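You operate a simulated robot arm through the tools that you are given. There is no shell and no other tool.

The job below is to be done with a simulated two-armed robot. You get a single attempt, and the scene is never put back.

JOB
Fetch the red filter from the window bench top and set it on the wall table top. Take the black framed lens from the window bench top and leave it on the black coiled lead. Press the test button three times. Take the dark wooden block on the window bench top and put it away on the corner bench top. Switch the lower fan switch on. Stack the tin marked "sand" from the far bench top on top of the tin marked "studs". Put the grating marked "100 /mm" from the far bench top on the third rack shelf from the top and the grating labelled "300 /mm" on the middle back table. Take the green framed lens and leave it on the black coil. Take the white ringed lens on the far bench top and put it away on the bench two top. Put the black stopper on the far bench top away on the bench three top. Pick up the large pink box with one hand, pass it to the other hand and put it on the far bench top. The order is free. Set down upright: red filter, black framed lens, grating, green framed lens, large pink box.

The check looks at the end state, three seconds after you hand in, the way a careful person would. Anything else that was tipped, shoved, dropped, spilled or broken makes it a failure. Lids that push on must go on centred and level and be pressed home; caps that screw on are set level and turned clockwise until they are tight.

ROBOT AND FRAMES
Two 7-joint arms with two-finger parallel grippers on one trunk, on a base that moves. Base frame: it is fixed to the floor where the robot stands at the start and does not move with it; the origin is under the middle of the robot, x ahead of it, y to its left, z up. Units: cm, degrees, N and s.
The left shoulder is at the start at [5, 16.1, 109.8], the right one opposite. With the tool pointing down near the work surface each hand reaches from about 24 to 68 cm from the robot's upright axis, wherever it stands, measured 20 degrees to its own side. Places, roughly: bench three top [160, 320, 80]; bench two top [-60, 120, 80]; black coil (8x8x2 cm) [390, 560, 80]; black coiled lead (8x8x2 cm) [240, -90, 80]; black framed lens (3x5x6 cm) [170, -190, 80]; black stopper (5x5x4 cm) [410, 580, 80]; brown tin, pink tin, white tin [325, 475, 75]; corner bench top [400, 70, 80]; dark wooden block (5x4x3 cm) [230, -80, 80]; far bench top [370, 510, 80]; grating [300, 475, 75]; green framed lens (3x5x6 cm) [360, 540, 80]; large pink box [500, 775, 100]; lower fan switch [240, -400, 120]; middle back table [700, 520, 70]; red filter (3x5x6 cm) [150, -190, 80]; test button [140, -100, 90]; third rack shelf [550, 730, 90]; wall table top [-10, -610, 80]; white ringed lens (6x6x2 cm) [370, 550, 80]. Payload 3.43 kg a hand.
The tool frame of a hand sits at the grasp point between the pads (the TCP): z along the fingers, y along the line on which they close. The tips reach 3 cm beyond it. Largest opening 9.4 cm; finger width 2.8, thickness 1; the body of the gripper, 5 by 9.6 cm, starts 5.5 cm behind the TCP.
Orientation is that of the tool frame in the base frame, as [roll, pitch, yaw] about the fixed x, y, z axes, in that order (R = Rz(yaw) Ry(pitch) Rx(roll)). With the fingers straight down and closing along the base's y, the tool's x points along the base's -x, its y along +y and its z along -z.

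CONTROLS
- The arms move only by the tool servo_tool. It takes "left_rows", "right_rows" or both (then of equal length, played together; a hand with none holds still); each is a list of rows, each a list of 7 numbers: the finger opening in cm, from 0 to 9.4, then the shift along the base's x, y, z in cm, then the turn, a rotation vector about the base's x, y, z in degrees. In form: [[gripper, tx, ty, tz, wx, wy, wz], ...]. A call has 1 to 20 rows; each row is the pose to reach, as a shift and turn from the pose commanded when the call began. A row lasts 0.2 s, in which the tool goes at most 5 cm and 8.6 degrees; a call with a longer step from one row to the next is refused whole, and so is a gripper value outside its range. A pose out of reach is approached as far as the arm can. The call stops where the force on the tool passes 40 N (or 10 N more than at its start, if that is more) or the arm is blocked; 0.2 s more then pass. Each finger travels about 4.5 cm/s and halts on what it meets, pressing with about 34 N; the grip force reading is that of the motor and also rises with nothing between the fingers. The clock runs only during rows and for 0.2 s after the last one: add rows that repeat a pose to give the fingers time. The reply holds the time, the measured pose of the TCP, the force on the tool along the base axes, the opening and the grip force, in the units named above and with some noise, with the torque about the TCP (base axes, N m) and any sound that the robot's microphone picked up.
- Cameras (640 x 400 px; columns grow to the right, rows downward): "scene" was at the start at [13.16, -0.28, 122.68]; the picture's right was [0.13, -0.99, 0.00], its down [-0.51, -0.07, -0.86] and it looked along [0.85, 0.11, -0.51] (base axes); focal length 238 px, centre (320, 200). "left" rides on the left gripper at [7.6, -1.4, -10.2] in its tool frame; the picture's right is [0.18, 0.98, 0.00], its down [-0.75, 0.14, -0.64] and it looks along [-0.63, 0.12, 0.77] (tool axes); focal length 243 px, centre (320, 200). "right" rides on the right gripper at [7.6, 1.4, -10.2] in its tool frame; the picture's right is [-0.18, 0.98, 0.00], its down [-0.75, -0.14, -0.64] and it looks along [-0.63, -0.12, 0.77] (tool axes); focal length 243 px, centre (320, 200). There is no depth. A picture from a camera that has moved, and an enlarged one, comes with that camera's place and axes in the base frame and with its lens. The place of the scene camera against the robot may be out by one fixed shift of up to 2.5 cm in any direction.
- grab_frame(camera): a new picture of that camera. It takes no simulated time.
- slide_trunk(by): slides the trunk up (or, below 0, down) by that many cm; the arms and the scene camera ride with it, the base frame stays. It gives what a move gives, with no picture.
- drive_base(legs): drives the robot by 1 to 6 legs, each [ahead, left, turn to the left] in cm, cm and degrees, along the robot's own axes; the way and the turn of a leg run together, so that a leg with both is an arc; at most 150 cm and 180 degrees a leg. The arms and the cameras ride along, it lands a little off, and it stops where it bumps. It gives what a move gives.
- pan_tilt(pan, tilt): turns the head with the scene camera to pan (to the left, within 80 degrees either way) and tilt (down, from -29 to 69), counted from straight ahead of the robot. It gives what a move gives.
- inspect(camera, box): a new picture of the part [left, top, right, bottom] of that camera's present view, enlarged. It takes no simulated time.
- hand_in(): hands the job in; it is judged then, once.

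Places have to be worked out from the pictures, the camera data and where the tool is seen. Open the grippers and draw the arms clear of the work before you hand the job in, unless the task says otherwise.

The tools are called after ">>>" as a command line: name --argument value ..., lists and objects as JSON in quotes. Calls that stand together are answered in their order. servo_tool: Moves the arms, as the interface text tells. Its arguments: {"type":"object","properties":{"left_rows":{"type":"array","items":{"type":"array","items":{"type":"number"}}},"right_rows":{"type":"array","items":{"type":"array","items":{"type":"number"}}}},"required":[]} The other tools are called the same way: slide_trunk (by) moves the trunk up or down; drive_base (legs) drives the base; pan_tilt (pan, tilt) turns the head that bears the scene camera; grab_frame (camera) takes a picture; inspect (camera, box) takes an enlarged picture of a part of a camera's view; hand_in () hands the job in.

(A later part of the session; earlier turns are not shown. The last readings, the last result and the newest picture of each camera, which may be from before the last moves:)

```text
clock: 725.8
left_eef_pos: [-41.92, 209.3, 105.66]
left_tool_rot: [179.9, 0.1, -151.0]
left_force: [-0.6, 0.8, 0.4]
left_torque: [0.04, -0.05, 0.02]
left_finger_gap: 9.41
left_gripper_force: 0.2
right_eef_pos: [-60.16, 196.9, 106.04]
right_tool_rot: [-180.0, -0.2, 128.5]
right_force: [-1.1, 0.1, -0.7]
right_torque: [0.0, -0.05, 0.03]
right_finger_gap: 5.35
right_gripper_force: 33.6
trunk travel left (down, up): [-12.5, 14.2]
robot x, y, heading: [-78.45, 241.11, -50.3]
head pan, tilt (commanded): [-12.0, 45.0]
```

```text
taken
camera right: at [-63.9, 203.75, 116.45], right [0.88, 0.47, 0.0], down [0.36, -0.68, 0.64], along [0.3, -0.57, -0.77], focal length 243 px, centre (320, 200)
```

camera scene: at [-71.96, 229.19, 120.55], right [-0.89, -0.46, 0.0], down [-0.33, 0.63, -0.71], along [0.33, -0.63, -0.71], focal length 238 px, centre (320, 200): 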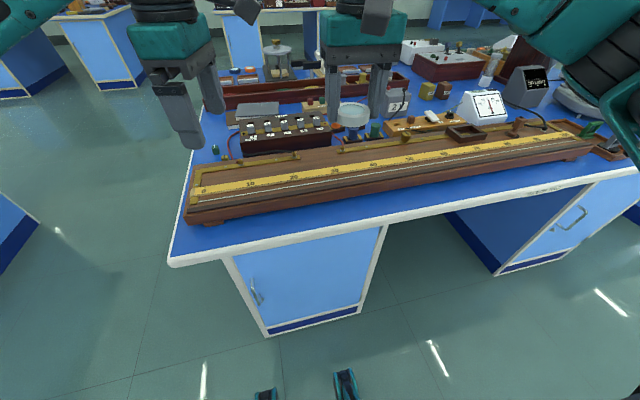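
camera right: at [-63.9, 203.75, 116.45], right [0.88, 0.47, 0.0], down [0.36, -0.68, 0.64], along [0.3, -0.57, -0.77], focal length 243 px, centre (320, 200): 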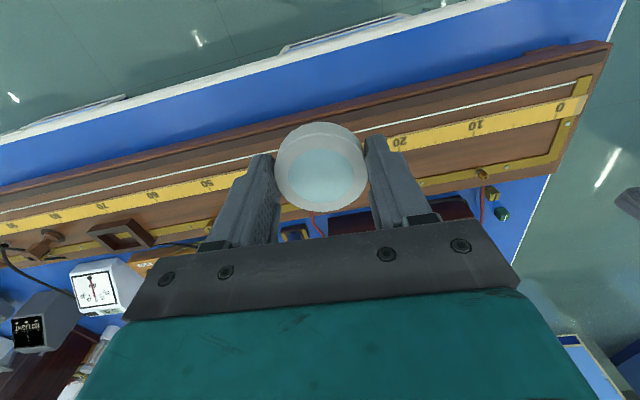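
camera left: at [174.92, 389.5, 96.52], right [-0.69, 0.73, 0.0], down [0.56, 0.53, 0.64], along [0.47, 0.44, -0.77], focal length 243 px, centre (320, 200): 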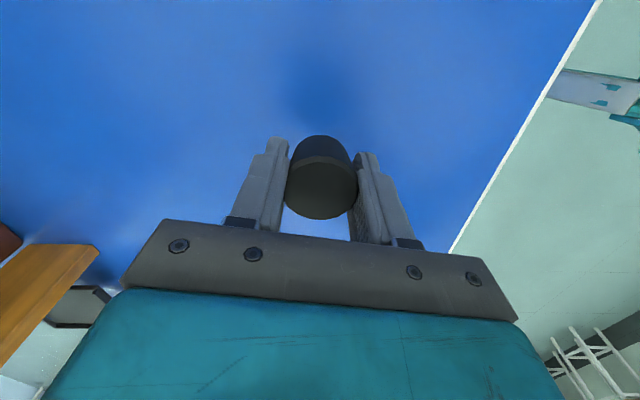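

The lens is over the middle of the free strip. I shift 8 mm inward and lower it.

>>> servo_tool --right_rows '[[4.6, 0.2, -0.2, -4, 0, 0, 0], [4.6, 0.5, -0.6, -8, 0, 0, 0], [4.6, 0.5, -0.6, -12, 0, 0, 0], [4.6, 0.5, -0.6, -16, 0, 0, 0], [4.6, 0.5, -0.6, -19, 0, 0, 0], [4.6, 0.5, -0.6, -20.5, 0, 0, 0]]'

>>> grab_frame --camera "right"

>>> inspect --camera "scene" --box '[240, 130, 460, 270]'

```text
clock: 727.2
left_eef_pos: [-41.9, 209.18, 105.93]
left_tool_rot: [179.8, 0.1, -151.0]
left_force: [0.7, -0.1, -0.3]
left_torque: [0.0, -0.02, 0.01]
left_finger_gap: 9.4
left_gripper_force: 0.1
right_eef_pos: [-59.73, 196.39, 85.42]
right_tool_rot: [-180.0, -0.2, 128.5]
right_force: [-0.1, 0.8, -0.2]
right_torque: [0.0, 0.0, -0.01]
right_finger_gap: 5.4
right_gripper_force: 34.7
trunk travel left (down, up): [-12.5, 14.2]
robot x, y, heading: [-78.43, 240.8, -50.3]
head pan, tilt (commanded): [-12.0, 45.0]
```

```text
taken
camera right: at [-63.47, 203.22, 95.76], right [0.88, 0.47, 0.0], down [0.36, -0.68, 0.64], along [0.3, -0.57, -0.77], focal length 243 px, centre (320, 200)
```

right: 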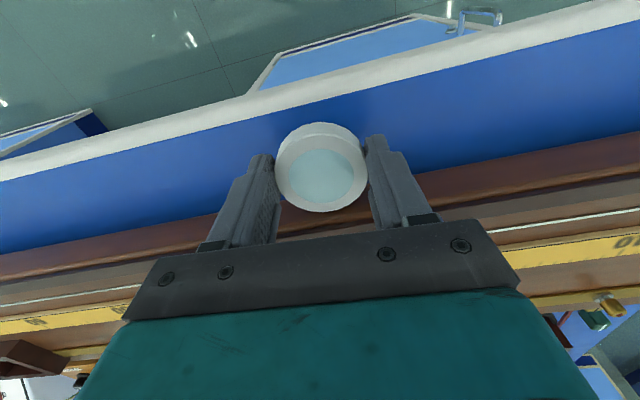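

```text
2.86 times, centred on (350, 200) of scene
camera zoom: at [-71.96, 229.19, 120.55], right [-0.89, -0.46, 0.0], down [-0.33, 0.63, -0.71], along [0.33, -0.63, -0.71], focal length 679 px, centre (234, 200)
```

zoom: 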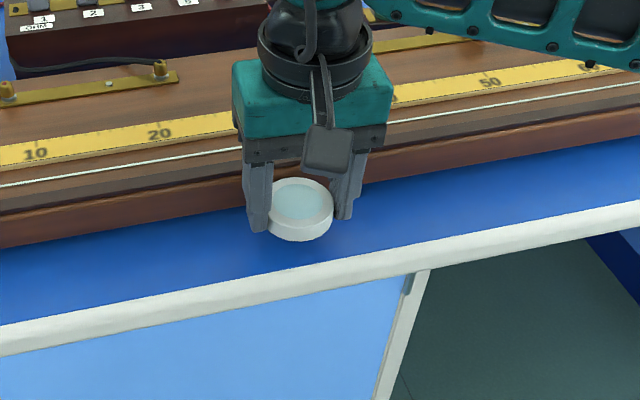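

>>> servo_tool --right_rows '[[4.6, 0, 0, -0.8, 0, 0, 0], [4.6, 0, 0, -1.5, 0, 0, 0], [4.6, 0, 0, -1.9, 0, 0, 0], [4.6, 0, 0, -2.2, 0, 0, 0]]'

```text
clock: 728.2
left_eef_pos: [-41.94, 209.21, 105.83]
left_tool_rot: [180.0, 0.1, -151.0]
left_force: [0.1, 0.5, -0.8]
left_torque: [0.0, 0.01, -0.03]
left_finger_gap: 9.41
left_gripper_force: 0.0
right_eef_pos: [-59.73, 196.24, 83.37]
right_tool_rot: [179.9, -0.3, 128.6]
right_force: [-0.6, 0.0, -0.7]
right_torque: [0.02, -0.03, 0.0]
right_finger_gap: 5.41
right_gripper_force: 33.4
trunk travel left (down, up): [-12.5, 14.2]
robot x, y, heading: [-78.68, 241.0, -50.2]
head pan, tilt (commanded): [-12.0, 45.0]
```

>>> servo_tool --right_rows '[[4.6, 0, 0, -0.2, 0, 0, 0], [4.6, 0, 0, -0.4, 0, 0, 0], [4.6, 0, 0, -0.6, 0, 0, 0]]'

```text
clock: 729.0
left_eef_pos: [-42.03, 209.36, 105.95]
left_tool_rot: [-180.0, 0.1, -151.0]
left_force: [-0.6, 0.4, 0.6]
left_torque: [-0.01, 0.01, -0.02]
left_finger_gap: 9.39
left_gripper_force: 0.1
right_eef_pos: [-59.64, 196.35, 83.15]
right_tool_rot: [179.8, 0.1, 128.4]
right_force: [-3.2, 1.4, 14.5]
right_torque: [0.05, 0.22, -0.01]
right_finger_gap: 5.4
right_gripper_force: 34.1
trunk travel left (down, up): [-12.5, 14.2]
robot x, y, heading: [-78.74, 240.93, -50.1]
head pan, tilt (commanded): [-12.0, 45.0]
```

The lens touches the bench (14 N). I ease up, release and lift away.

>>> servo_tool --right_rows '[[4.6, 0, 0, 0.2, 0, 0, 0], [5.4, 0, 0, 0.25, 0, 0, 0], [6, 0, 0, 0.25, 0, 0, 0], [6.8, 0, 0, 0.25, 0, 0, 0], [7.6, 0, 0, 0.25, 0, 0, 0], [7.6, 0, 0, 3, 0, 0, 0], [7.6, 0, 0, 7, 0, 0, 0], [8, 0, 0, 11, 0, 0, 0], [9, 0, 0, 15, 0, 0, 0], [9.4, 0, 0, 19, 0, 0, 0], [9.4, 0, 0, 23, 0, 0, 0]]'

>>> inspect --camera "scene" --box '[240, 130, 460, 270]'

>>> grab_frame --camera "right"

```text
clock: 731.4
left_eef_pos: [-41.87, 209.32, 105.83]
left_tool_rot: [179.9, 0.2, -151.1]
left_force: [-0.4, -0.1, -0.2]
left_torque: [-0.02, 0.02, 0.04]
left_finger_gap: 9.4
left_gripper_force: 0.0
right_eef_pos: [-59.67, 196.36, 105.9]
right_tool_rot: [180.0, -0.2, 128.5]
right_force: [0.2, 0.1, -1.1]
right_torque: [0.0, 0.04, -0.04]
right_finger_gap: 9.43
right_gripper_force: 0.1
trunk travel left (down, up): [-12.5, 14.2]
robot x, y, heading: [-78.3, 240.97, -50.4]
head pan, tilt (commanded): [-12.0, 45.0]
```

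```text
2.86 times, centred on (350, 200) of scene
camera zoom: at [-71.96, 229.22, 120.55], right [-0.89, -0.46, 0.0], down [-0.33, 0.63, -0.71], along [0.33, -0.63, -0.71], focal length 679 px, centre (234, 200)
```

zoom: 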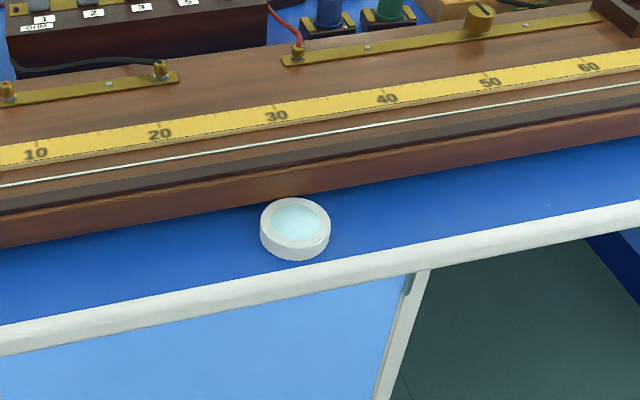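

```text
taken
camera right: at [-63.44, 203.15, 116.28], right [0.88, 0.47, 0.0], down [0.36, -0.68, 0.64], along [0.3, -0.57, -0.77], focal length 243 px, centre (320, 200)
```

right: 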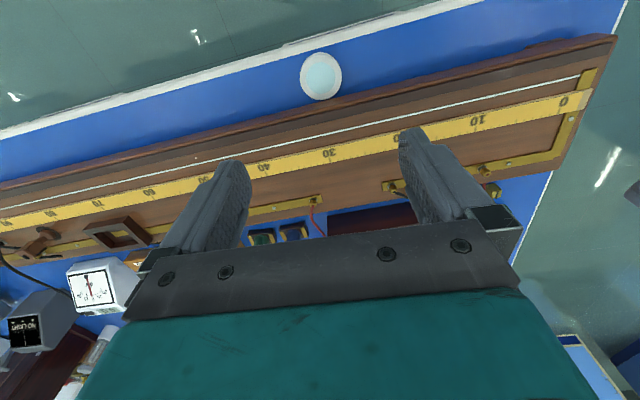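

The white lens is on bench two. The last job is stacking the tins; I drive back along the benches to the far bench's far side, where the SAND tin stands.

>>> drive_base --legs '[[-27, 0, 0], [0, 0, 2], [0, 150, 0], [0, 150, 0], [0, 120, 0]]'

>>> pan_tilt --pan 30 --tilt 25

>>> grab_frame --camera "scene"

```text
clock: 770.0
left_eef_pos: [251.39, 519.6, 105.81]
left_tool_rot: [179.8, 0.1, -147.1]
left_force: [0.0, -0.1, 0.3]
left_torque: [-0.02, 0.05, 0.06]
left_finger_gap: 9.4
left_gripper_force: 0.0
right_eef_pos: [234.72, 505.48, 105.9]
right_tool_rot: [179.9, -0.2, 132.5]
right_force: [0.6, -0.5, -0.8]
right_torque: [-0.02, 0.0, 0.01]
right_finger_gap: 9.4
right_gripper_force: 0.2
trunk travel left (down, up): [-12.5, 14.2]
robot x, y, heading: [212.66, 548.46, -46.6]
head pan, tilt (commanded): [-12.0, 45.0]
```

```text
clock: 771.1
left_eef_pos: [251.4, 519.51, 105.81]
left_tool_rot: [179.9, 0.1, -147.1]
left_force: [0.1, 0.0, 0.5]
left_torque: [0.01, 0.02, -0.02]
left_finger_gap: 9.39
left_gripper_force: 0.1
right_eef_pos: [234.72, 505.44, 105.93]
right_tool_rot: [-180.0, -0.1, 132.4]
right_force: [0.1, -0.4, -0.1]
right_torque: [0.01, 0.02, 0.01]
right_finger_gap: 9.38
right_gripper_force: 0.0
trunk travel left (down, up): [-12.5, 14.2]
robot x, y, heading: [212.79, 548.45, -46.7]
head pan, tilt (commanded): [30.0, 25.0]
```

```text
taken
camera scene: at [224.64, 541.77, 123.6], right [-0.28, -0.96, 0.0], down [-0.41, 0.12, -0.91], along [0.87, -0.26, -0.42], focal length 238 px, centre (320, 200)
```

scene: 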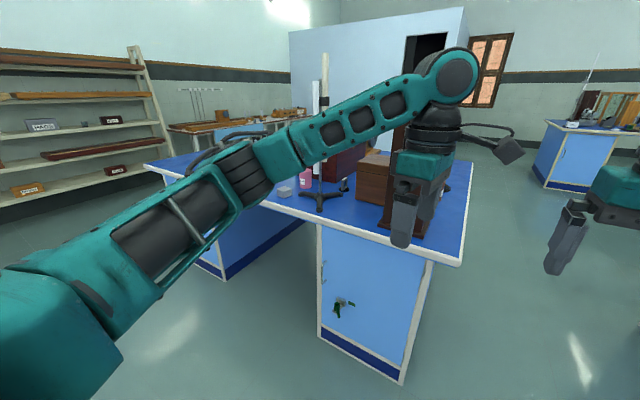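

>>> drive_base --legs '[[0, 46, -1.7]]'

>>> pan_tilt --pan 8 --tilt 30

>>> grab_frame --camera "scene"

```text
clock: 775.6
left_eef_pos: [284.1, 549.38, 105.84]
left_tool_rot: [179.9, 0.0, -148.8]
left_force: [0.3, 0.3, 0.3]
left_torque: [-0.02, -0.01, -0.02]
left_finger_gap: 9.41
left_gripper_force: 0.0
right_eef_pos: [266.83, 535.78, 105.87]
right_tool_rot: [180.0, -0.4, 130.6]
right_force: [0.4, -0.4, 0.7]
right_torque: [0.0, 0.02, 0.02]
right_finger_gap: 9.39
right_gripper_force: 0.1
trunk travel left (down, up): [-12.5, 14.2]
robot x, y, heading: [246.43, 579.85, -48.4]
head pan, tilt (commanded): [30.0, 25.0]
```

```text
clock: 776.5
left_eef_pos: [284.09, 549.33, 105.77]
left_tool_rot: [179.9, 0.1, -148.8]
left_force: [-0.1, 1.1, -0.3]
left_torque: [-0.01, -0.01, -0.01]
left_finger_gap: 9.38
left_gripper_force: 0.1
right_eef_pos: [266.77, 535.77, 105.89]
right_tool_rot: [179.9, -0.2, 130.7]
right_force: [0.1, -0.2, -0.6]
right_torque: [0.0, 0.0, 0.0]
right_finger_gap: 9.38
right_gripper_force: 0.0
trunk travel left (down, up): [-12.5, 14.2]
robot x, y, heading: [246.19, 579.75, -48.1]
head pan, tilt (commanded): [8.0, 30.0]
```

```text
taken
camera scene: at [256.14, 569.39, 122.81], right [-0.64, -0.76, 0.0], down [-0.38, 0.32, -0.87], along [0.66, -0.56, -0.5], focal length 238 px, centre (320, 200)
```

scene: 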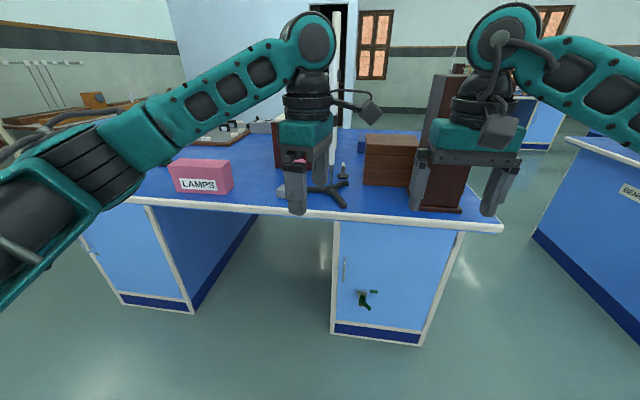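

The stand's rod is straight ahead where my left hand would pass, so I first move the left hand further left and back and return its wrist to neutral.

>>> servo_tool --left_rows '[[9.4, 0.6, 2.2, 0, 0, 0, -8], [9.4, 1.2, 4.4, 0, 0, 0, -16], [9.4, 1.9, 6.5, 0, 0, 0, -24], [9.4, 2.5, 8.7, 0, 0, 0, -32], [9.4, 3.1, 10.8, 0, 0, 0, -40], [9.4, 3.7, 13, 0, 0, 0, -48], [9.4, 4.3, 15.1, 0, 0, 0, -56], [9.4, 5, 17.3, 0, 0, 0, -64], [9.4, 5.6, 19.4, 0, 0, 0, -72], [9.4, 6.2, 21.6, 0, 0, 0, -80]]'

>>> drive_base --legs '[[25, 0, 0]]'

>>> pan_tilt --pan 10 --tilt 30

>>> grab_frame --camera "scene"

```text
clock: 778.6
left_eef_pos: [290.35, 571.0, 105.83]
left_tool_rot: [179.9, 0.1, 130.9]
left_force: [0.0, 0.0, 0.8]
left_torque: [0.0, 0.04, 0.01]
left_finger_gap: 9.39
left_gripper_force: 0.0
right_eef_pos: [266.88, 535.76, 105.87]
right_tool_rot: [179.9, -0.1, 130.8]
right_force: [0.1, -1.0, -0.9]
right_torque: [0.0, -0.01, -0.03]
right_finger_gap: 9.39
right_gripper_force: 0.1
trunk travel left (down, up): [-12.5, 14.2]
robot x, y, heading: [246.37, 579.8, -48.3]
head pan, tilt (commanded): [8.0, 30.0]
```

```text
clock: 780.4
left_eef_pos: [306.5, 552.91, 105.69]
left_tool_rot: [179.9, 0.0, 131.2]
left_force: [-0.3, 0.2, 0.5]
left_torque: [0.03, 0.0, 0.02]
left_finger_gap: 9.42
left_gripper_force: 0.1
right_eef_pos: [283.02, 517.65, 105.96]
right_tool_rot: [-180.0, -0.3, 130.7]
right_force: [1.0, 0.3, -0.3]
right_torque: [0.01, -0.02, -0.01]
right_finger_gap: 9.41
right_gripper_force: 0.1
trunk travel left (down, up): [-12.5, 14.2]
robot x, y, heading: [262.3, 561.53, -48.2]
head pan, tilt (commanded): [8.0, 30.0]
```

```text
clock: 781.1
left_eef_pos: [306.55, 553.01, 105.81]
left_tool_rot: [179.9, 0.1, 131.1]
left_force: [0.0, 0.3, 0.5]
left_torque: [-0.01, 0.01, 0.02]
left_finger_gap: 9.35
left_gripper_force: 0.0
right_eef_pos: [282.91, 517.6, 105.71]
right_tool_rot: [180.0, -0.1, 130.7]
right_force: [-0.3, 0.3, 0.4]
right_torque: [-0.02, -0.02, -0.03]
right_finger_gap: 9.36
right_gripper_force: 0.1
trunk travel left (down, up): [-12.5, 14.2]
robot x, y, heading: [262.76, 561.57, -48.1]
head pan, tilt (commanded): [10.0, 30.0]
```

```text
taken
camera scene: at [272.53, 551.56, 122.81], right [-0.62, -0.79, 0.0], down [-0.39, 0.31, -0.87], along [0.68, -0.53, -0.5], focal length 238 px, centre (320, 200)
```

scene: 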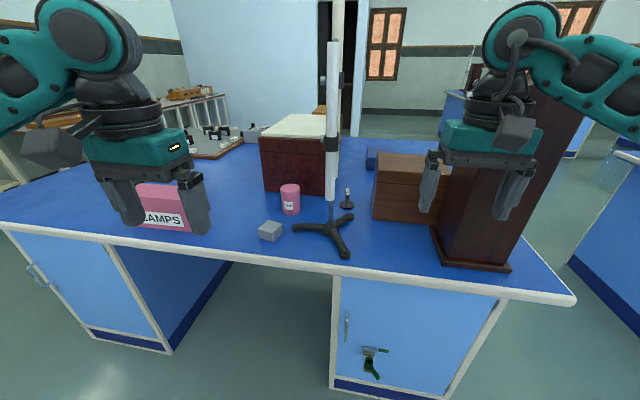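

The tall dark box would be beside my right hand if I drove closer, so I tuck the right hand back first, then drive 18 cm forward.

>>> servo_tool --right_rows '[[9.4, -1.5, 2.7, 1, 0, 0, 0], [9.4, -3, 5.4, 2, 0, 0, 0], [9.4, -4.5, 8, 3, 0, 0, 0], [9.4, -6, 10.7, 4, 0, 0, 0], [9.4, -7.5, 13.4, 5, 0, 0, 0], [9.4, -9, 16.1, 6, 0, 0, 0]]'

>>> drive_base --legs '[[18, 0, 0]]'

>>> pan_tilt --pan 15 --tilt 40

>>> grab_frame --camera "scene"

```text
clock: 782.5
left_eef_pos: [306.57, 553.07, 105.71]
left_tool_rot: [180.0, 0.1, 131.2]
left_force: [0.5, -0.2, -0.5]
left_torque: [-0.02, 0.0, 0.01]
left_finger_gap: 9.39
left_gripper_force: 0.0
right_eef_pos: [273.83, 533.86, 111.76]
right_tool_rot: [-180.0, -0.1, 130.6]
right_force: [-0.4, -0.6, 0.0]
right_torque: [0.01, -0.02, 0.0]
right_finger_gap: 9.4
right_gripper_force: 0.1
trunk travel left (down, up): [-12.5, 14.2]
robot x, y, heading: [262.55, 561.62, -48.1]
head pan, tilt (commanded): [10.0, 30.0]
```

```text
clock: 784.0
left_eef_pos: [318.73, 539.57, 105.61]
left_tool_rot: [179.9, 0.0, 131.3]
left_force: [-1.2, -0.1, 0.3]
left_torque: [0.02, 0.03, -0.01]
left_finger_gap: 9.41
left_gripper_force: 0.1
right_eef_pos: [286.17, 520.25, 111.83]
right_tool_rot: [180.0, -0.2, 130.9]
right_force: [-0.1, 0.1, 0.2]
right_torque: [0.0, -0.03, 0.0]
right_finger_gap: 9.42
right_gripper_force: 0.1
trunk travel left (down, up): [-12.5, 14.2]
robot x, y, heading: [274.53, 548.16, -48.0]
head pan, tilt (commanded): [10.0, 30.0]
```

```text
clock: 784.7
left_eef_pos: [318.54, 539.48, 105.73]
left_tool_rot: [179.9, 0.2, 131.3]
left_force: [-0.6, 0.2, 0.4]
left_torque: [0.0, 0.0, 0.01]
left_finger_gap: 9.41
left_gripper_force: 0.0
right_eef_pos: [286.21, 520.2, 111.77]
right_tool_rot: [179.9, -0.2, 130.8]
right_force: [-0.3, 0.9, -0.1]
right_torque: [-0.04, -0.03, 0.02]
right_finger_gap: 9.37
right_gripper_force: 0.1
trunk travel left (down, up): [-12.5, 14.2]
robot x, y, heading: [274.94, 548.36, -48.0]
head pan, tilt (commanded): [15.0, 40.0]
```

```text
taken
camera scene: at [284.62, 539.05, 121.28], right [-0.55, -0.84, 0.0], down [-0.54, 0.35, -0.77], along [0.64, -0.42, -0.64], focal length 238 px, centre (320, 200)
```

scene: 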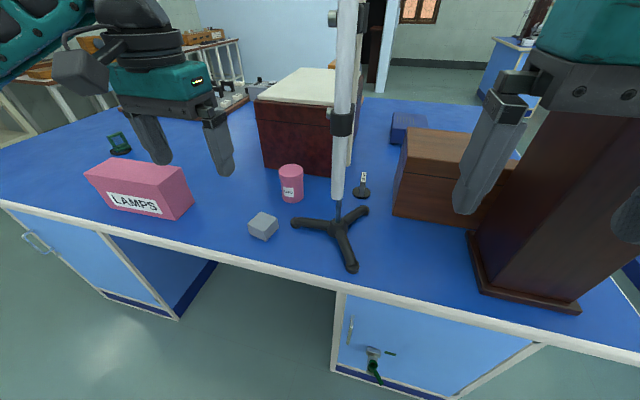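

The SAND tin is at [330.1,518.7] with the stand's rod 15 cm to its right. I bring the left hand above the tin.

>>> servo_tool --left_rows '[[9.4, 2, -3.5, 0, 0, 0, 0], [9.4, 4, -7, 0, 0, 0, 0], [9, 6, -10.5, -1, 0, 0, 0], [8.5, 8, -14, -2, 0, 0, 0], [8.4, 10, -17.5, -3, 0, 0, 0], [8.4, 11.6, -20.6, -4, 0, 0, 0], [8.4, 11.6, -20.6, -4, 0, 0, 0]]'

>>> grab_frame --camera "left"

>>> grab_frame --camera "scene"

```text
clock: 786.3
left_eef_pos: [329.97, 519.21, 101.83]
left_tool_rot: [179.8, 0.1, 131.3]
left_force: [0.1, 0.3, -0.3]
left_torque: [0.02, -0.02, 0.01]
left_finger_gap: 8.39
left_gripper_force: 0.0
right_eef_pos: [286.09, 520.27, 111.83]
right_tool_rot: [-180.0, -0.1, 130.8]
right_force: [0.0, 0.3, -0.6]
right_torque: [-0.01, 0.0, -0.03]
right_finger_gap: 9.39
right_gripper_force: 0.0
trunk travel left (down, up): [-12.5, 14.2]
robot x, y, heading: [274.7, 548.06, -47.8]
head pan, tilt (commanded): [15.0, 40.0]
```

```text
taken
camera left: at [324.08, 523.97, 112.13], right [0.62, 0.79, 0.0], down [0.6, -0.47, 0.64], along [0.51, -0.4, -0.77], focal length 243 px, centre (320, 200)
```

left: 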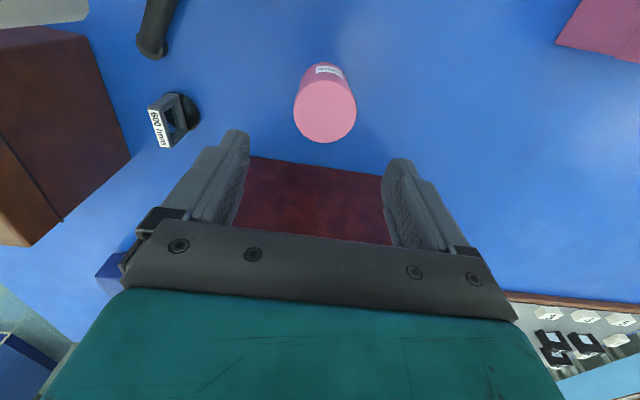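

```text
taken
camera scene: at [284.63, 539.07, 121.27], right [-0.55, -0.84, 0.0], down [-0.54, 0.35, -0.77], along [0.64, -0.42, -0.64], focal length 238 px, centre (320, 200)
```

scene: 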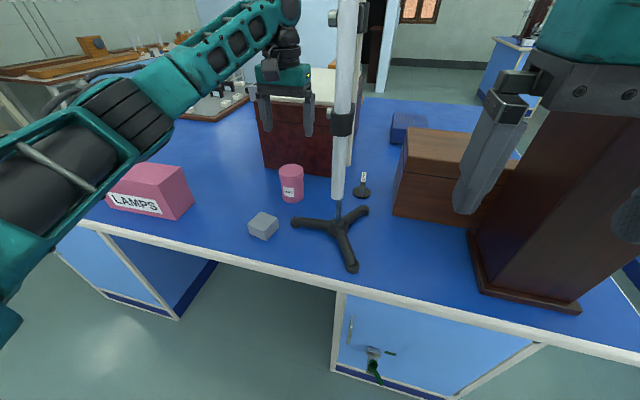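

The tin is centred at about [331.2,519]; the chest is 10 cm beyond it. I correct and descend to grasp height z 86.

>>> servo_tool --left_rows '[[8.4, 0.6, -0.1, -2, 0, 0, 0], [8.4, 1.1, -0.1, -5, 0, 0, 0], [8.4, 1.1, -0.1, -8, 0, 0, 0], [8.4, 1.1, -0.1, -8, 0, 0, 0]]'

>>> grab_frame --camera "left"

>>> inspect --camera "scene" --box '[200, 90, 400, 250]'

```text
clock: 787.3
left_eef_pos: [331.27, 519.0, 93.61]
left_tool_rot: [179.8, 0.2, 131.3]
left_force: [-0.3, -0.2, 0.6]
left_torque: [-0.01, 0.0, -0.01]
left_finger_gap: 8.42
left_gripper_force: 0.0
right_eef_pos: [286.11, 520.34, 111.9]
right_tool_rot: [180.0, -0.2, 130.8]
right_force: [-0.1, -0.5, -0.2]
right_torque: [0.0, 0.01, -0.01]
right_finger_gap: 9.42
right_gripper_force: 0.0
trunk travel left (down, up): [-12.5, 14.2]
robot x, y, heading: [274.38, 548.02, -48.1]
head pan, tilt (commanded): [15.0, 40.0]
```

```text
taken
camera left: at [325.35, 523.75, 103.99], right [0.62, 0.79, 0.0], down [0.6, -0.47, 0.64], along [0.51, -0.4, -0.77], focal length 243 px, centre (320, 200)
```

left: 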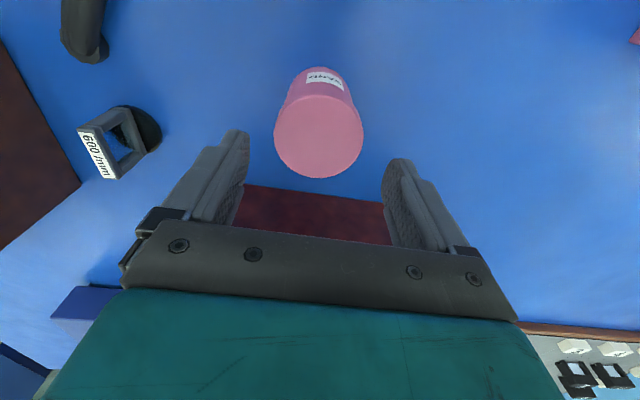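

```text
2.50 times, centred on (300, 170) of scene
camera zoom: at [284.62, 539.06, 121.27], right [-0.55, -0.84, 0.0], down [-0.54, 0.35, -0.77], along [0.64, -0.42, -0.64], focal length 594 px, centre (370, 275)
```

zoom: 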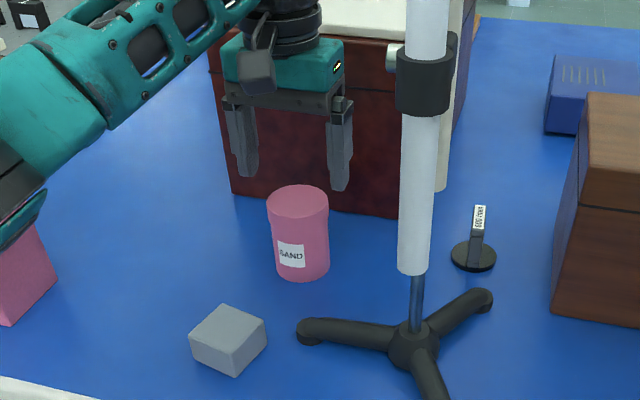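

>>> servo_tool --left_rows '[[8.4, 0, 0, -2.5, 0, 0, 0], [8.4, 0, 0, -5, 0, 0, 0], [8.4, 0, 0, -7.4, 0, 0, 0], [8.4, 0, 0, -7.4, 0, 0, 0]]'

>>> grab_frame --camera "left"

>>> inspect --camera "scene" --box '[200, 90, 400, 250]'

```text
clock: 788.3
left_eef_pos: [331.35, 518.83, 86.46]
left_tool_rot: [179.9, 0.1, 131.3]
left_force: [0.0, 0.0, 0.2]
left_torque: [0.0, -0.02, 0.01]
left_finger_gap: 8.39
left_gripper_force: 0.1
right_eef_pos: [286.18, 520.29, 111.85]
right_tool_rot: [-179.9, -0.1, 130.7]
right_force: [0.9, 0.6, 0.3]
right_torque: [-0.03, -0.02, -0.01]
right_finger_gap: 9.4
right_gripper_force: 0.1
trunk travel left (down, up): [-12.5, 14.2]
robot x, y, heading: [275.08, 548.35, -48.3]
head pan, tilt (commanded): [15.0, 40.0]
```

```text
taken
camera left: at [325.46, 523.72, 96.71], right [0.62, 0.79, 0.0], down [0.6, -0.47, 0.64], along [0.51, -0.4, -0.77], focal length 243 px, centre (320, 200)
```

left: 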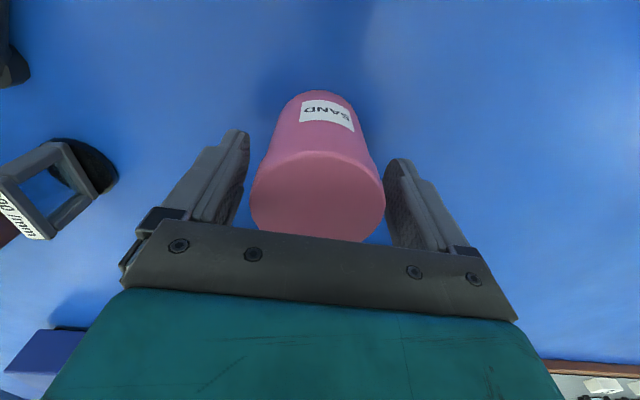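

```text
2.50 times, centred on (300, 170) of scene
camera zoom: at [284.62, 539.06, 121.27], right [-0.55, -0.84, 0.0], down [-0.54, 0.35, -0.77], along [0.64, -0.42, -0.64], focal length 594 px, centre (370, 275)
```

zoom: 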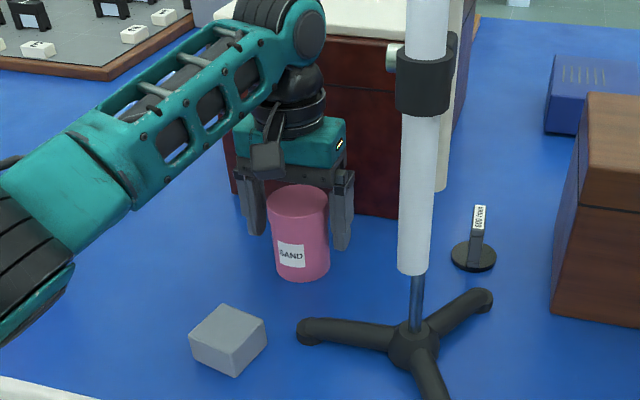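

>>> servo_tool --left_rows '[[7.6, 0, 0, 0, 0, 0, 0], [6.8, 0, 0, 0, 0, 0, 0], [6, 0, 0, 0, 0, 0, 0], [5.2, 0, 0, 0, 0, 0, 0], [4.8, 0, 0, 0, 0, 0, 0], [4.8, 0, 0, 0, 0, 0, 0]]'

>>> servo_tool --left_rows '[[4.8, 0, 0, 0.7, 0, 0, 0], [4.8, 0, 0, 2, 0, 0, 0], [4.8, 0, 0, 4, 0, 0, 0]]'

>>> grab_frame --camera "left"

>>> inspect --camera "scene" --box '[200, 90, 400, 250]'

```text
clock: 789.7
left_eef_pos: [331.2, 518.89, 86.43]
left_tool_rot: [179.9, 0.1, 131.2]
left_force: [-1.7, -0.6, 0.0]
left_torque: [-0.05, 0.04, -0.02]
left_finger_gap: 6.13
left_gripper_force: 33.9
right_eef_pos: [286.17, 520.26, 111.83]
right_tool_rot: [179.9, -0.1, 130.8]
right_force: [0.4, 0.6, 0.5]
right_torque: [-0.01, 0.01, -0.04]
right_finger_gap: 9.41
right_gripper_force: 0.1
trunk travel left (down, up): [-12.5, 14.2]
robot x, y, heading: [274.47, 548.15, -47.9]
head pan, tilt (commanded): [15.0, 40.0]
```

```text
clock: 790.5
left_eef_pos: [331.35, 518.93, 90.43]
left_tool_rot: [179.9, 0.1, 131.4]
left_force: [-0.6, 0.5, -0.3]
left_torque: [0.02, 0.0, 0.02]
left_finger_gap: 6.11
left_gripper_force: 34.0
right_eef_pos: [286.13, 520.23, 111.9]
right_tool_rot: [-179.9, 0.0, 130.8]
right_force: [-0.4, 0.5, -0.5]
right_torque: [0.04, -0.01, -0.02]
right_finger_gap: 9.4
right_gripper_force: 0.0
trunk travel left (down, up): [-12.5, 14.2]
robot x, y, heading: [274.42, 548.49, -48.0]
head pan, tilt (commanded): [15.0, 40.0]
```

```text
taken
camera left: at [325.4, 523.74, 100.87], right [0.62, 0.79, 0.0], down [0.6, -0.47, 0.64], along [0.51, -0.4, -0.77], focal length 243 px, centre (320, 200)
```

left: 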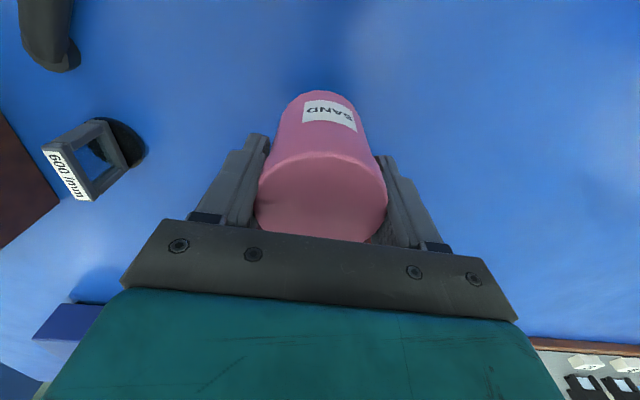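

```text
2.50 times, centred on (300, 170) of scene
camera zoom: at [284.62, 539.05, 121.27], right [-0.55, -0.84, 0.0], down [-0.54, 0.35, -0.77], along [0.64, -0.42, -0.64], focal length 594 px, centre (370, 275)
```

zoom: 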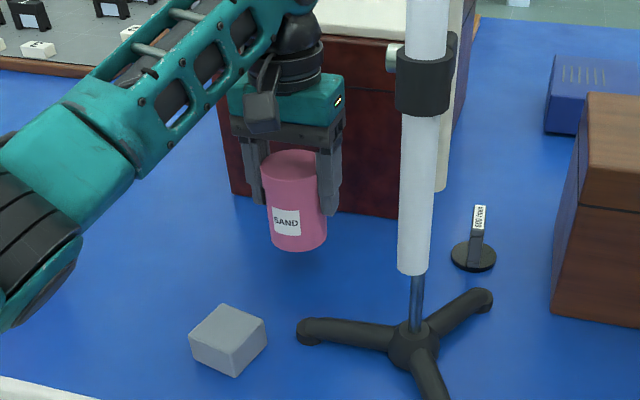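

The SAND tin hangs upright. I raise it and retract the way I came, clear of the stand.

>>> servo_tool --left_rows '[[4.8, 0, 0, 3, 0, 0, 0], [4.8, 0, 0, 6, 0, 0, 0], [4.8, -1, 2, 9, 0, 0, 0], [4.8, -3, 5.5, 11, 0, 0, 0], [4.8, -5, 9, 13, 0, 0, 0], [4.8, -7, 12.5, 15, 0, 0, 0], [4.8, -9, 16, 16, 0, 0, 0], [4.8, -11.5, 19.5, 16, 0, 0, 0]]'

>>> drive_base --legs '[[-45, 0, 0]]'

>>> grab_frame --camera "left"

```text
clock: 792.3
left_eef_pos: [319.93, 538.22, 106.43]
left_tool_rot: [179.9, 0.0, 131.3]
left_force: [-0.1, 0.3, -2.7]
left_torque: [-0.01, -0.01, 0.01]
left_finger_gap: 6.11
left_gripper_force: 34.0
right_eef_pos: [286.04, 520.28, 111.75]
right_tool_rot: [179.9, -0.2, 130.8]
right_force: [0.7, 1.0, -0.2]
right_torque: [0.01, -0.02, -0.02]
right_finger_gap: 9.41
right_gripper_force: 0.0
trunk travel left (down, up): [-12.5, 14.2]
robot x, y, heading: [274.68, 547.9, -48.2]
head pan, tilt (commanded): [15.0, 40.0]
```

```text
clock: 795.0
left_eef_pos: [290.16, 571.13, 106.49]
left_tool_rot: [180.0, 0.1, 131.0]
left_force: [0.1, 0.2, -2.0]
left_torque: [0.0, 0.0, -0.01]
left_finger_gap: 6.12
left_gripper_force: 34.6
right_eef_pos: [256.27, 553.36, 111.8]
right_tool_rot: [180.0, -0.1, 130.5]
right_force: [-0.3, -0.2, 0.5]
right_torque: [-0.02, -0.01, 0.01]
right_finger_gap: 9.4
right_gripper_force: 0.1
trunk travel left (down, up): [-12.5, 14.2]
robot x, y, heading: [244.99, 581.25, -48.5]
head pan, tilt (commanded): [15.0, 40.0]
```

```text
taken
camera left: at [284.31, 575.99, 116.73], right [0.62, 0.78, 0.0], down [0.6, -0.48, 0.64], along [0.5, -0.4, -0.77], focal length 243 px, centre (320, 200)
```

left: 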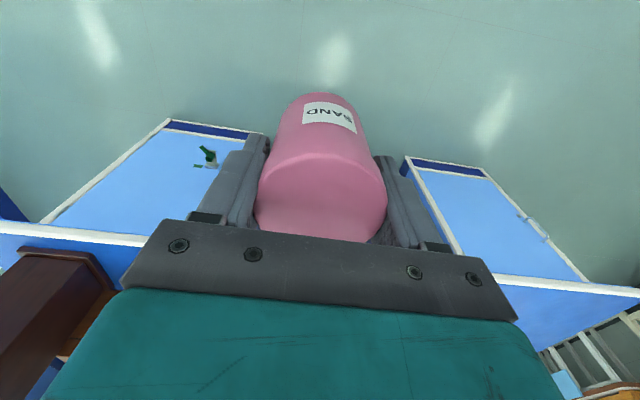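

The tin is secure. I drive right to the passage mouth, then forward into the passage between the benches.

>>> drive_base --legs '[[0, -95, 0], [75, 0, 0], [72, 0, 0]]'

>>> drive_base --legs '[[0, 0, 91]]'

>>> pan_tilt --pan 10 --tilt 32

>>> grab_frame --camera "scene"

```text
clock: 811.0
left_eef_pos: [314.77, 396.22, 106.38]
left_tool_rot: [179.9, 0.1, 130.4]
left_force: [0.4, -0.5, -2.6]
left_torque: [0.02, 0.04, 0.02]
left_finger_gap: 6.12
left_gripper_force: 34.1
right_eef_pos: [280.68, 378.72, 111.75]
right_tool_rot: [180.0, -0.2, 130.0]
right_force: [0.1, 0.4, 0.0]
right_torque: [0.01, 0.0, -0.01]
right_finger_gap: 9.39
right_gripper_force: 0.2
trunk travel left (down, up): [-12.5, 14.2]
robot x, y, heading: [270.08, 407.31, -48.8]
head pan, tilt (commanded): [15.0, 40.0]
```

```text
clock: 815.1
left_eef_pos: [280.82, 451.89, 106.36]
left_tool_rot: [179.8, 0.1, -140.5]
left_force: [0.1, -0.4, -1.9]
left_torque: [0.02, 0.01, 0.01]
left_finger_gap: 6.13
left_gripper_force: 34.1
right_eef_pos: [297.86, 417.59, 111.78]
right_tool_rot: [-179.9, -0.3, -140.8]
right_force: [0.4, 0.2, 0.0]
right_torque: [-0.03, -0.01, 0.0]
right_finger_gap: 9.44
right_gripper_force: 0.0
trunk travel left (down, up): [-12.5, 14.2]
robot x, y, heading: [269.5, 406.86, 40.1]
head pan, tilt (commanded): [15.0, 40.0]
```

```text
clock: 815.8
left_eef_pos: [280.9, 452.01, 106.31]
left_tool_rot: [179.9, 0.0, -140.4]
left_force: [0.5, 0.5, -1.6]
left_torque: [0.02, 0.0, 0.02]
left_finger_gap: 6.11
left_gripper_force: 33.8
right_eef_pos: [297.73, 417.58, 111.79]
right_tool_rot: [-180.0, -0.2, -140.9]
right_force: [-1.3, -0.3, 0.5]
right_torque: [0.0, -0.02, -0.02]
right_finger_gap: 9.39
right_gripper_force: 0.1
trunk travel left (down, up): [-12.5, 14.2]
robot x, y, heading: [269.78, 407.02, 40.1]
head pan, tilt (commanded): [10.0, 32.0]
```

```text
taken
camera scene: at [278.59, 414.94, 122.49], right [0.77, -0.64, 0.0], down [-0.34, -0.41, -0.85], along [0.54, 0.65, -0.53], focal length 238 px, centre (320, 200)
```

scene: 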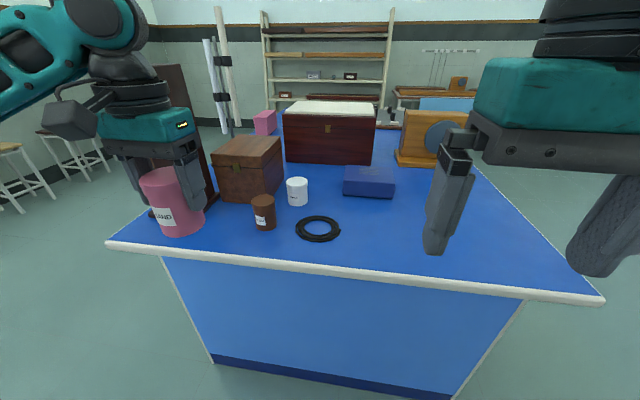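

STUDS is at about [300.4,465.8], with TWINE and the lead beside it. I drive 17 cm closer so the left hand can stack the SAND tin.

>>> drive_base --legs '[[17, 0, 0]]'

>>> pan_tilt --pan 18 --tilt 40

>>> grab_frame --camera "scene"

>>> grab_frame --camera "left"

```text
clock: 817.3
left_eef_pos: [293.65, 462.78, 106.31]
left_tool_rot: [179.9, 0.1, -140.5]
left_force: [0.7, -1.6, -1.9]
left_torque: [-0.02, 0.02, -0.03]
left_finger_gap: 6.1
left_gripper_force: 33.6
right_eef_pos: [310.49, 428.47, 111.8]
right_tool_rot: [179.9, -0.2, -140.9]
right_force: [-0.2, 0.2, 0.4]
right_torque: [0.0, -0.01, -0.02]
right_finger_gap: 9.38
right_gripper_force: 0.1
trunk travel left (down, up): [-12.5, 14.2]
robot x, y, heading: [282.81, 417.39, 40.4]
head pan, tilt (commanded): [10.0, 32.0]
```

```text
clock: 818.0
left_eef_pos: [293.56, 462.73, 106.37]
left_tool_rot: [179.9, 0.0, -140.3]
left_force: [-0.3, -0.3, -1.3]
left_torque: [0.02, -0.01, -0.01]
left_finger_gap: 6.12
left_gripper_force: 34.2
right_eef_pos: [310.5, 428.34, 111.86]
right_tool_rot: [180.0, -0.3, -141.0]
right_force: [0.2, -0.3, 0.1]
right_torque: [0.0, -0.01, 0.01]
right_finger_gap: 9.41
right_gripper_force: 0.0
trunk travel left (down, up): [-12.5, 14.2]
robot x, y, heading: [282.32, 417.4, 40.3]
head pan, tilt (commanded): [18.0, 40.0]
```

```text
taken
camera scene: at [290.06, 426.06, 121.27], right [0.85, -0.53, 0.0], down [-0.34, -0.55, -0.77], along [0.4, 0.65, -0.64], focal length 238 px, centre (320, 200)
```

scene: 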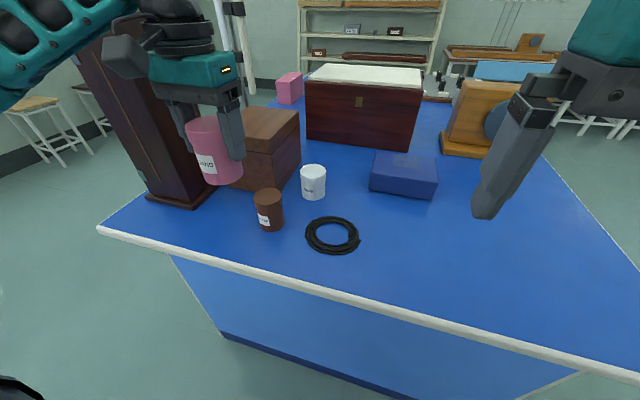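

```text
taken
camera left: at [288.8, 456.79, 116.71], right [-0.77, 0.64, 0.0], down [0.49, 0.59, 0.64], along [0.41, 0.5, -0.77], focal length 243 px, centre (320, 200)
```

left: 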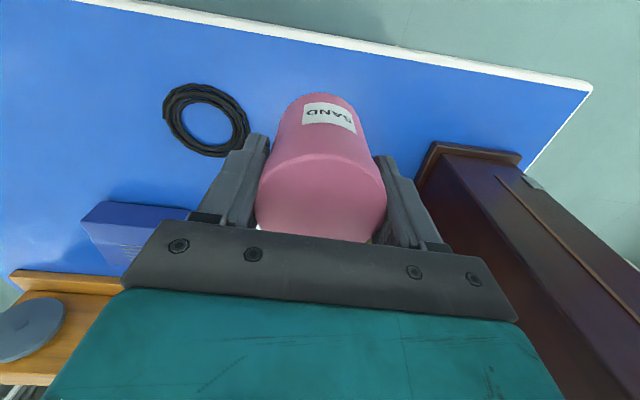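

STUDS is hidden below the held tin, so I move the left hand aside a bit and use the right hand's camera to measure STUDS precisely.

>>> servo_tool --left_rows '[[4.8, -2, 0.4, 0, 0, 0, 0], [4.8, -4, 0.9, 0, 0, 0, 0], [4.8, -6, 1.3, 0, 0, 0, 0], [4.8, -8, 1.8, 0, 0, 0, 0], [4.8, -9.8, 2.2, 0, 0, 0, 0], [4.8, -9.8, 2.2, 0, 0, 0, 0], [4.8, -9.8, 2.2, 0, 0, 0, 0], [4.8, -9.8, 2.2, 0, 0, 0, 0]]' --right_rows '[[9, -0.5, 4, -1, 0, 0, 0], [8, -1, 8, -2, 0, 0, 0], [7, -2, 12, -3, 0, 0, 0], [6, -3, 16, -4, 0, 0, 0], [5, -4, 20, -5, 0, 0, 0], [5, -5, 24, -6, 0, 0, 0], [5, -5, 28, -6, 0, 0, 0], [5, -5, 30.5, -6, 0, 0, 0]]'

>>> grab_frame --camera "right"

>>> inspect --camera "right" --box '[300, 20, 480, 150]'

```text
clock: 819.8
left_eef_pos: [283.57, 464.86, 106.39]
left_tool_rot: [180.0, 0.1, -140.3]
left_force: [-0.1, 0.7, -1.8]
left_torque: [0.0, 0.03, -0.01]
left_finger_gap: 6.14
left_gripper_force: 33.8
right_eef_pos: [305.69, 459.18, 105.67]
right_tool_rot: [-179.9, -0.2, -140.8]
right_force: [0.1, 0.3, -0.3]
right_torque: [0.0, 0.01, 0.0]
right_finger_gap: 5.02
right_gripper_force: 0.1
trunk travel left (down, up): [-12.5, 14.2]
robot x, y, heading: [282.41, 417.69, 40.4]
head pan, tilt (commanded): [18.0, 40.0]
```

```text
taken
camera right: at [298.75, 455.42, 116.0], right [-0.48, 0.88, 0.0], down [0.67, 0.37, 0.64], along [0.56, 0.31, -0.77], focal length 243 px, centre (320, 200)
```

right: 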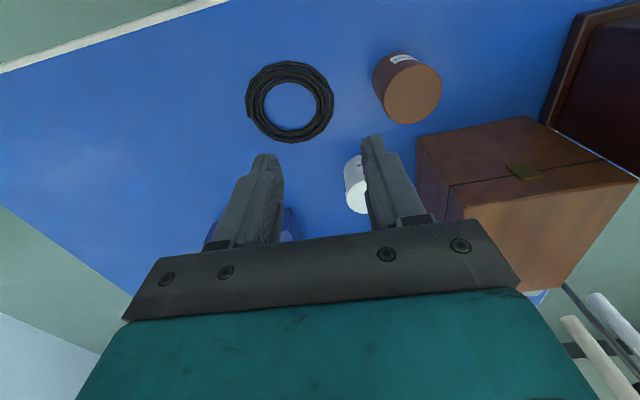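

```text
3.08 times, centred on (390, 85) of right
camera zoom: at [298.75, 455.42, 116.0], right [-0.48, 0.88, 0.0], down [0.67, 0.37, 0.64], along [0.56, 0.31, -0.77], focal length 746 px, centre (105, 554)
```

zoom: 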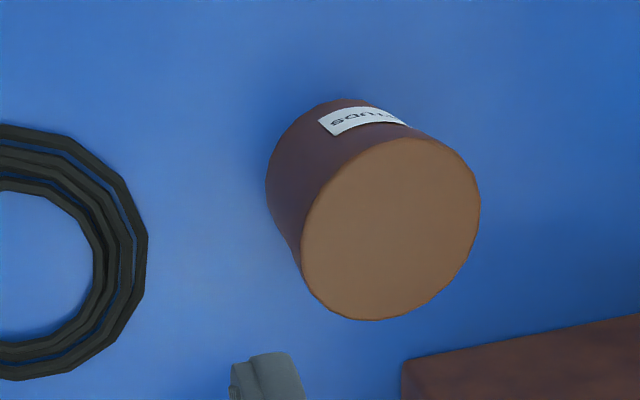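

The right camera gives STUDS centred at [301.0,467.9] with its top at z≈89. I withdraw the right hand and bring the SAND tin over it.

>>> servo_tool --left_rows '[[4.8, 0, 0, 0, 0, 0, 0], [4.8, 0, 0, 0, 0, 0, 0], [4.8, 0, 0, 0, 0, 0, 0], [4.8, 0, 0, 0, 0, 0, 0], [4.8, 3.5, 0.6, 0, 0, 0, 0], [4.8, 7, 1.3, 0, 0, 0, 0], [4.8, 10.6, 1.9, 0, 0, 0, 0], [4.8, 14.2, 2.6, 0, 0, 0, 0], [4.8, 17.7, 3.2, -1, 0, 0, 0], [4.8, 17.7, 3.2, -2, 0, 0, 0]]' --right_rows '[[5, 0.5, -4.5, 1, 0, 0, 0], [5, 1, -9, 2, 0, 0, 0], [5, 2, -13.5, 3, 0, 0, 0], [5, 3, -18, 4, 0, 0, 0], [5, 4, -22, 5, 0, 0, 0], [5, 5, -26, 6, 0, 0, 0], [5, 5, -30, 6, 0, 0, 0], [5, 5, -30.5, 6, 0, 0, 0], [5, 5, -30.5, 6, 0, 0, 0], [5, 5, -30.5, 6, 0, 0, 0]]'

>>> grab_frame --camera "scene"

>>> inspect --camera "scene" --box '[180, 110, 360, 250]'

```text
clock: 822.0
left_eef_pos: [301.37, 468.21, 104.51]
left_tool_rot: [179.9, 0.1, -140.4]
left_force: [0.1, -0.8, -0.7]
left_torque: [0.03, -0.01, -0.02]
left_finger_gap: 6.11
left_gripper_force: 34.5
right_eef_pos: [310.48, 428.47, 111.99]
right_tool_rot: [180.0, -0.1, -140.9]
right_force: [0.4, 0.4, 0.6]
right_torque: [-0.03, 0.0, 0.02]
right_finger_gap: 4.99
right_gripper_force: 0.0
trunk travel left (down, up): [-12.5, 14.2]
robot x, y, heading: [282.23, 417.75, 40.6]
head pan, tilt (commanded): [18.0, 40.0]
```

```text
taken
camera scene: at [290.04, 426.08, 121.27], right [0.85, -0.53, 0.0], down [-0.34, -0.55, -0.77], along [0.4, 0.65, -0.64], focal length 238 px, centre (320, 200)
```

scene: 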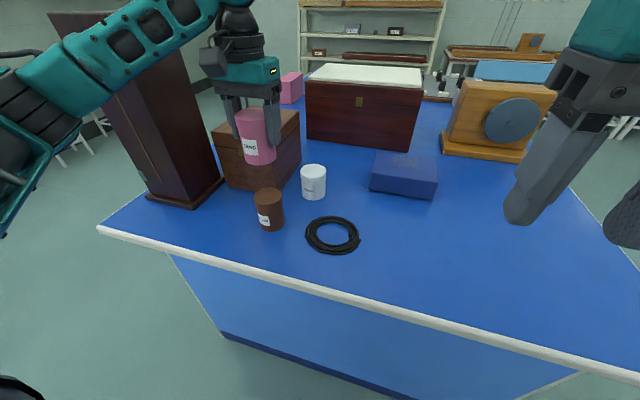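

```text
2.86 times, centred on (270, 180) of scene
camera zoom: at [290.04, 426.08, 121.27], right [0.85, -0.53, 0.0], down [-0.34, -0.55, -0.77], along [0.4, 0.65, -0.64], focal length 679 px, centre (463, 257)
```

zoom: 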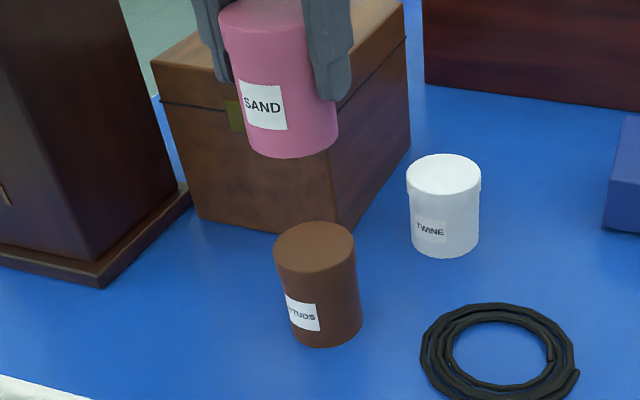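

The tin is aligned above STUDS within a few millimetres. I lower it in stages.

>>> servo_tool --left_rows '[[4.8, 0, 0, -2, 0, 0, 0], [4.8, 0, 0, -4, 0, 0, 0], [4.8, 0, 0, -6, 0, 0, 0], [4.8, 0, 0, -7.5, 0, 0, 0]]'

>>> inspect --camera "scene" --box '[180, 110, 360, 250]'

>>> grab_frame --camera "left"

```text
clock: 823.0
left_eef_pos: [301.5, 468.07, 96.94]
left_tool_rot: [179.8, 0.1, -140.4]
left_force: [0.7, 0.2, -1.5]
left_torque: [-0.03, -0.03, 0.02]
left_finger_gap: 6.13
left_gripper_force: 33.9
right_eef_pos: [310.38, 428.48, 111.87]
right_tool_rot: [180.0, -0.2, -140.9]
right_force: [0.1, -0.1, -0.4]
right_torque: [0.0, -0.03, 0.0]
right_finger_gap: 5.0
right_gripper_force: 0.0
trunk travel left (down, up): [-12.5, 14.2]
robot x, y, heading: [281.86, 417.56, 40.1]
head pan, tilt (commanded): [18.0, 40.0]
```

```text
2.86 times, centred on (270, 180) of scene
camera zoom: at [290.05, 426.07, 121.27], right [0.85, -0.53, 0.0], down [-0.34, -0.55, -0.77], along [0.4, 0.65, -0.64], focal length 679 px, centre (463, 257)
```

zoom: 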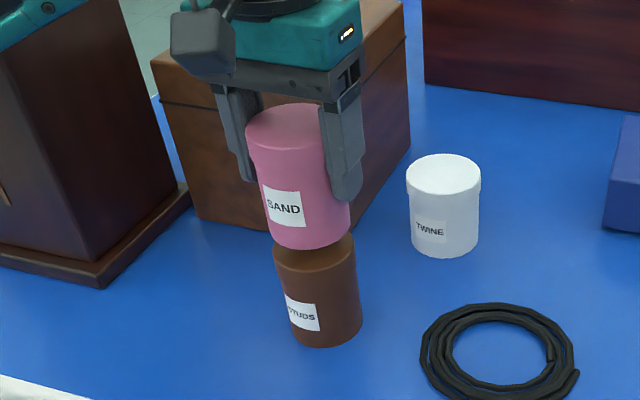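

```text
taken
camera left: at [296.66, 462.16, 107.15], right [-0.77, 0.64, 0.0], down [0.49, 0.59, 0.64], along [0.41, 0.5, -0.77], focal length 243 px, centre (320, 200)
```

left: 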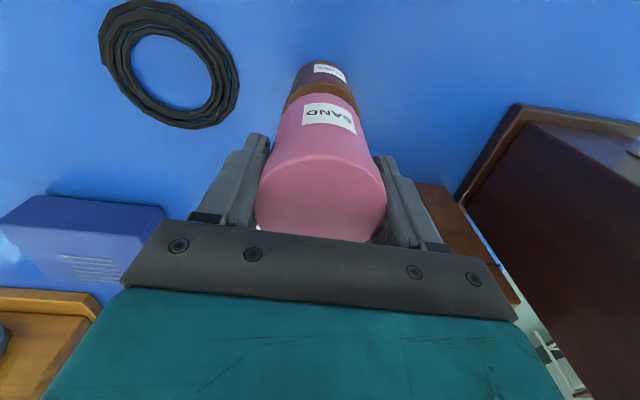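

Well aligned. I lower the last 1.5 cm slowly until it rests on STUDS.

>>> servo_tool --left_rows '[[4.8, 0, 0, -0.5, 0, 0, 0], [4.8, 0, 0, -0.9, 0, 0, 0], [4.8, 0, 0, -1.2, 0, 0, 0]]'

```text
clock: 823.8
left_eef_pos: [301.41, 468.23, 95.62]
left_tool_rot: [179.9, 0.2, -140.4]
left_force: [-0.1, 0.7, -0.6]
left_torque: [-0.02, -0.01, 0.02]
left_finger_gap: 6.12
left_gripper_force: 33.8
right_eef_pos: [310.44, 428.47, 111.99]
right_tool_rot: [-179.9, -0.1, -140.9]
right_force: [0.2, -0.1, 1.3]
right_torque: [-0.01, 0.0, 0.0]
right_finger_gap: 5.0
right_gripper_force: 0.2
trunk travel left (down, up): [-12.5, 14.2]
robot x, y, heading: [282.24, 417.52, 40.5]
head pan, tilt (commanded): [18.0, 40.0]
```

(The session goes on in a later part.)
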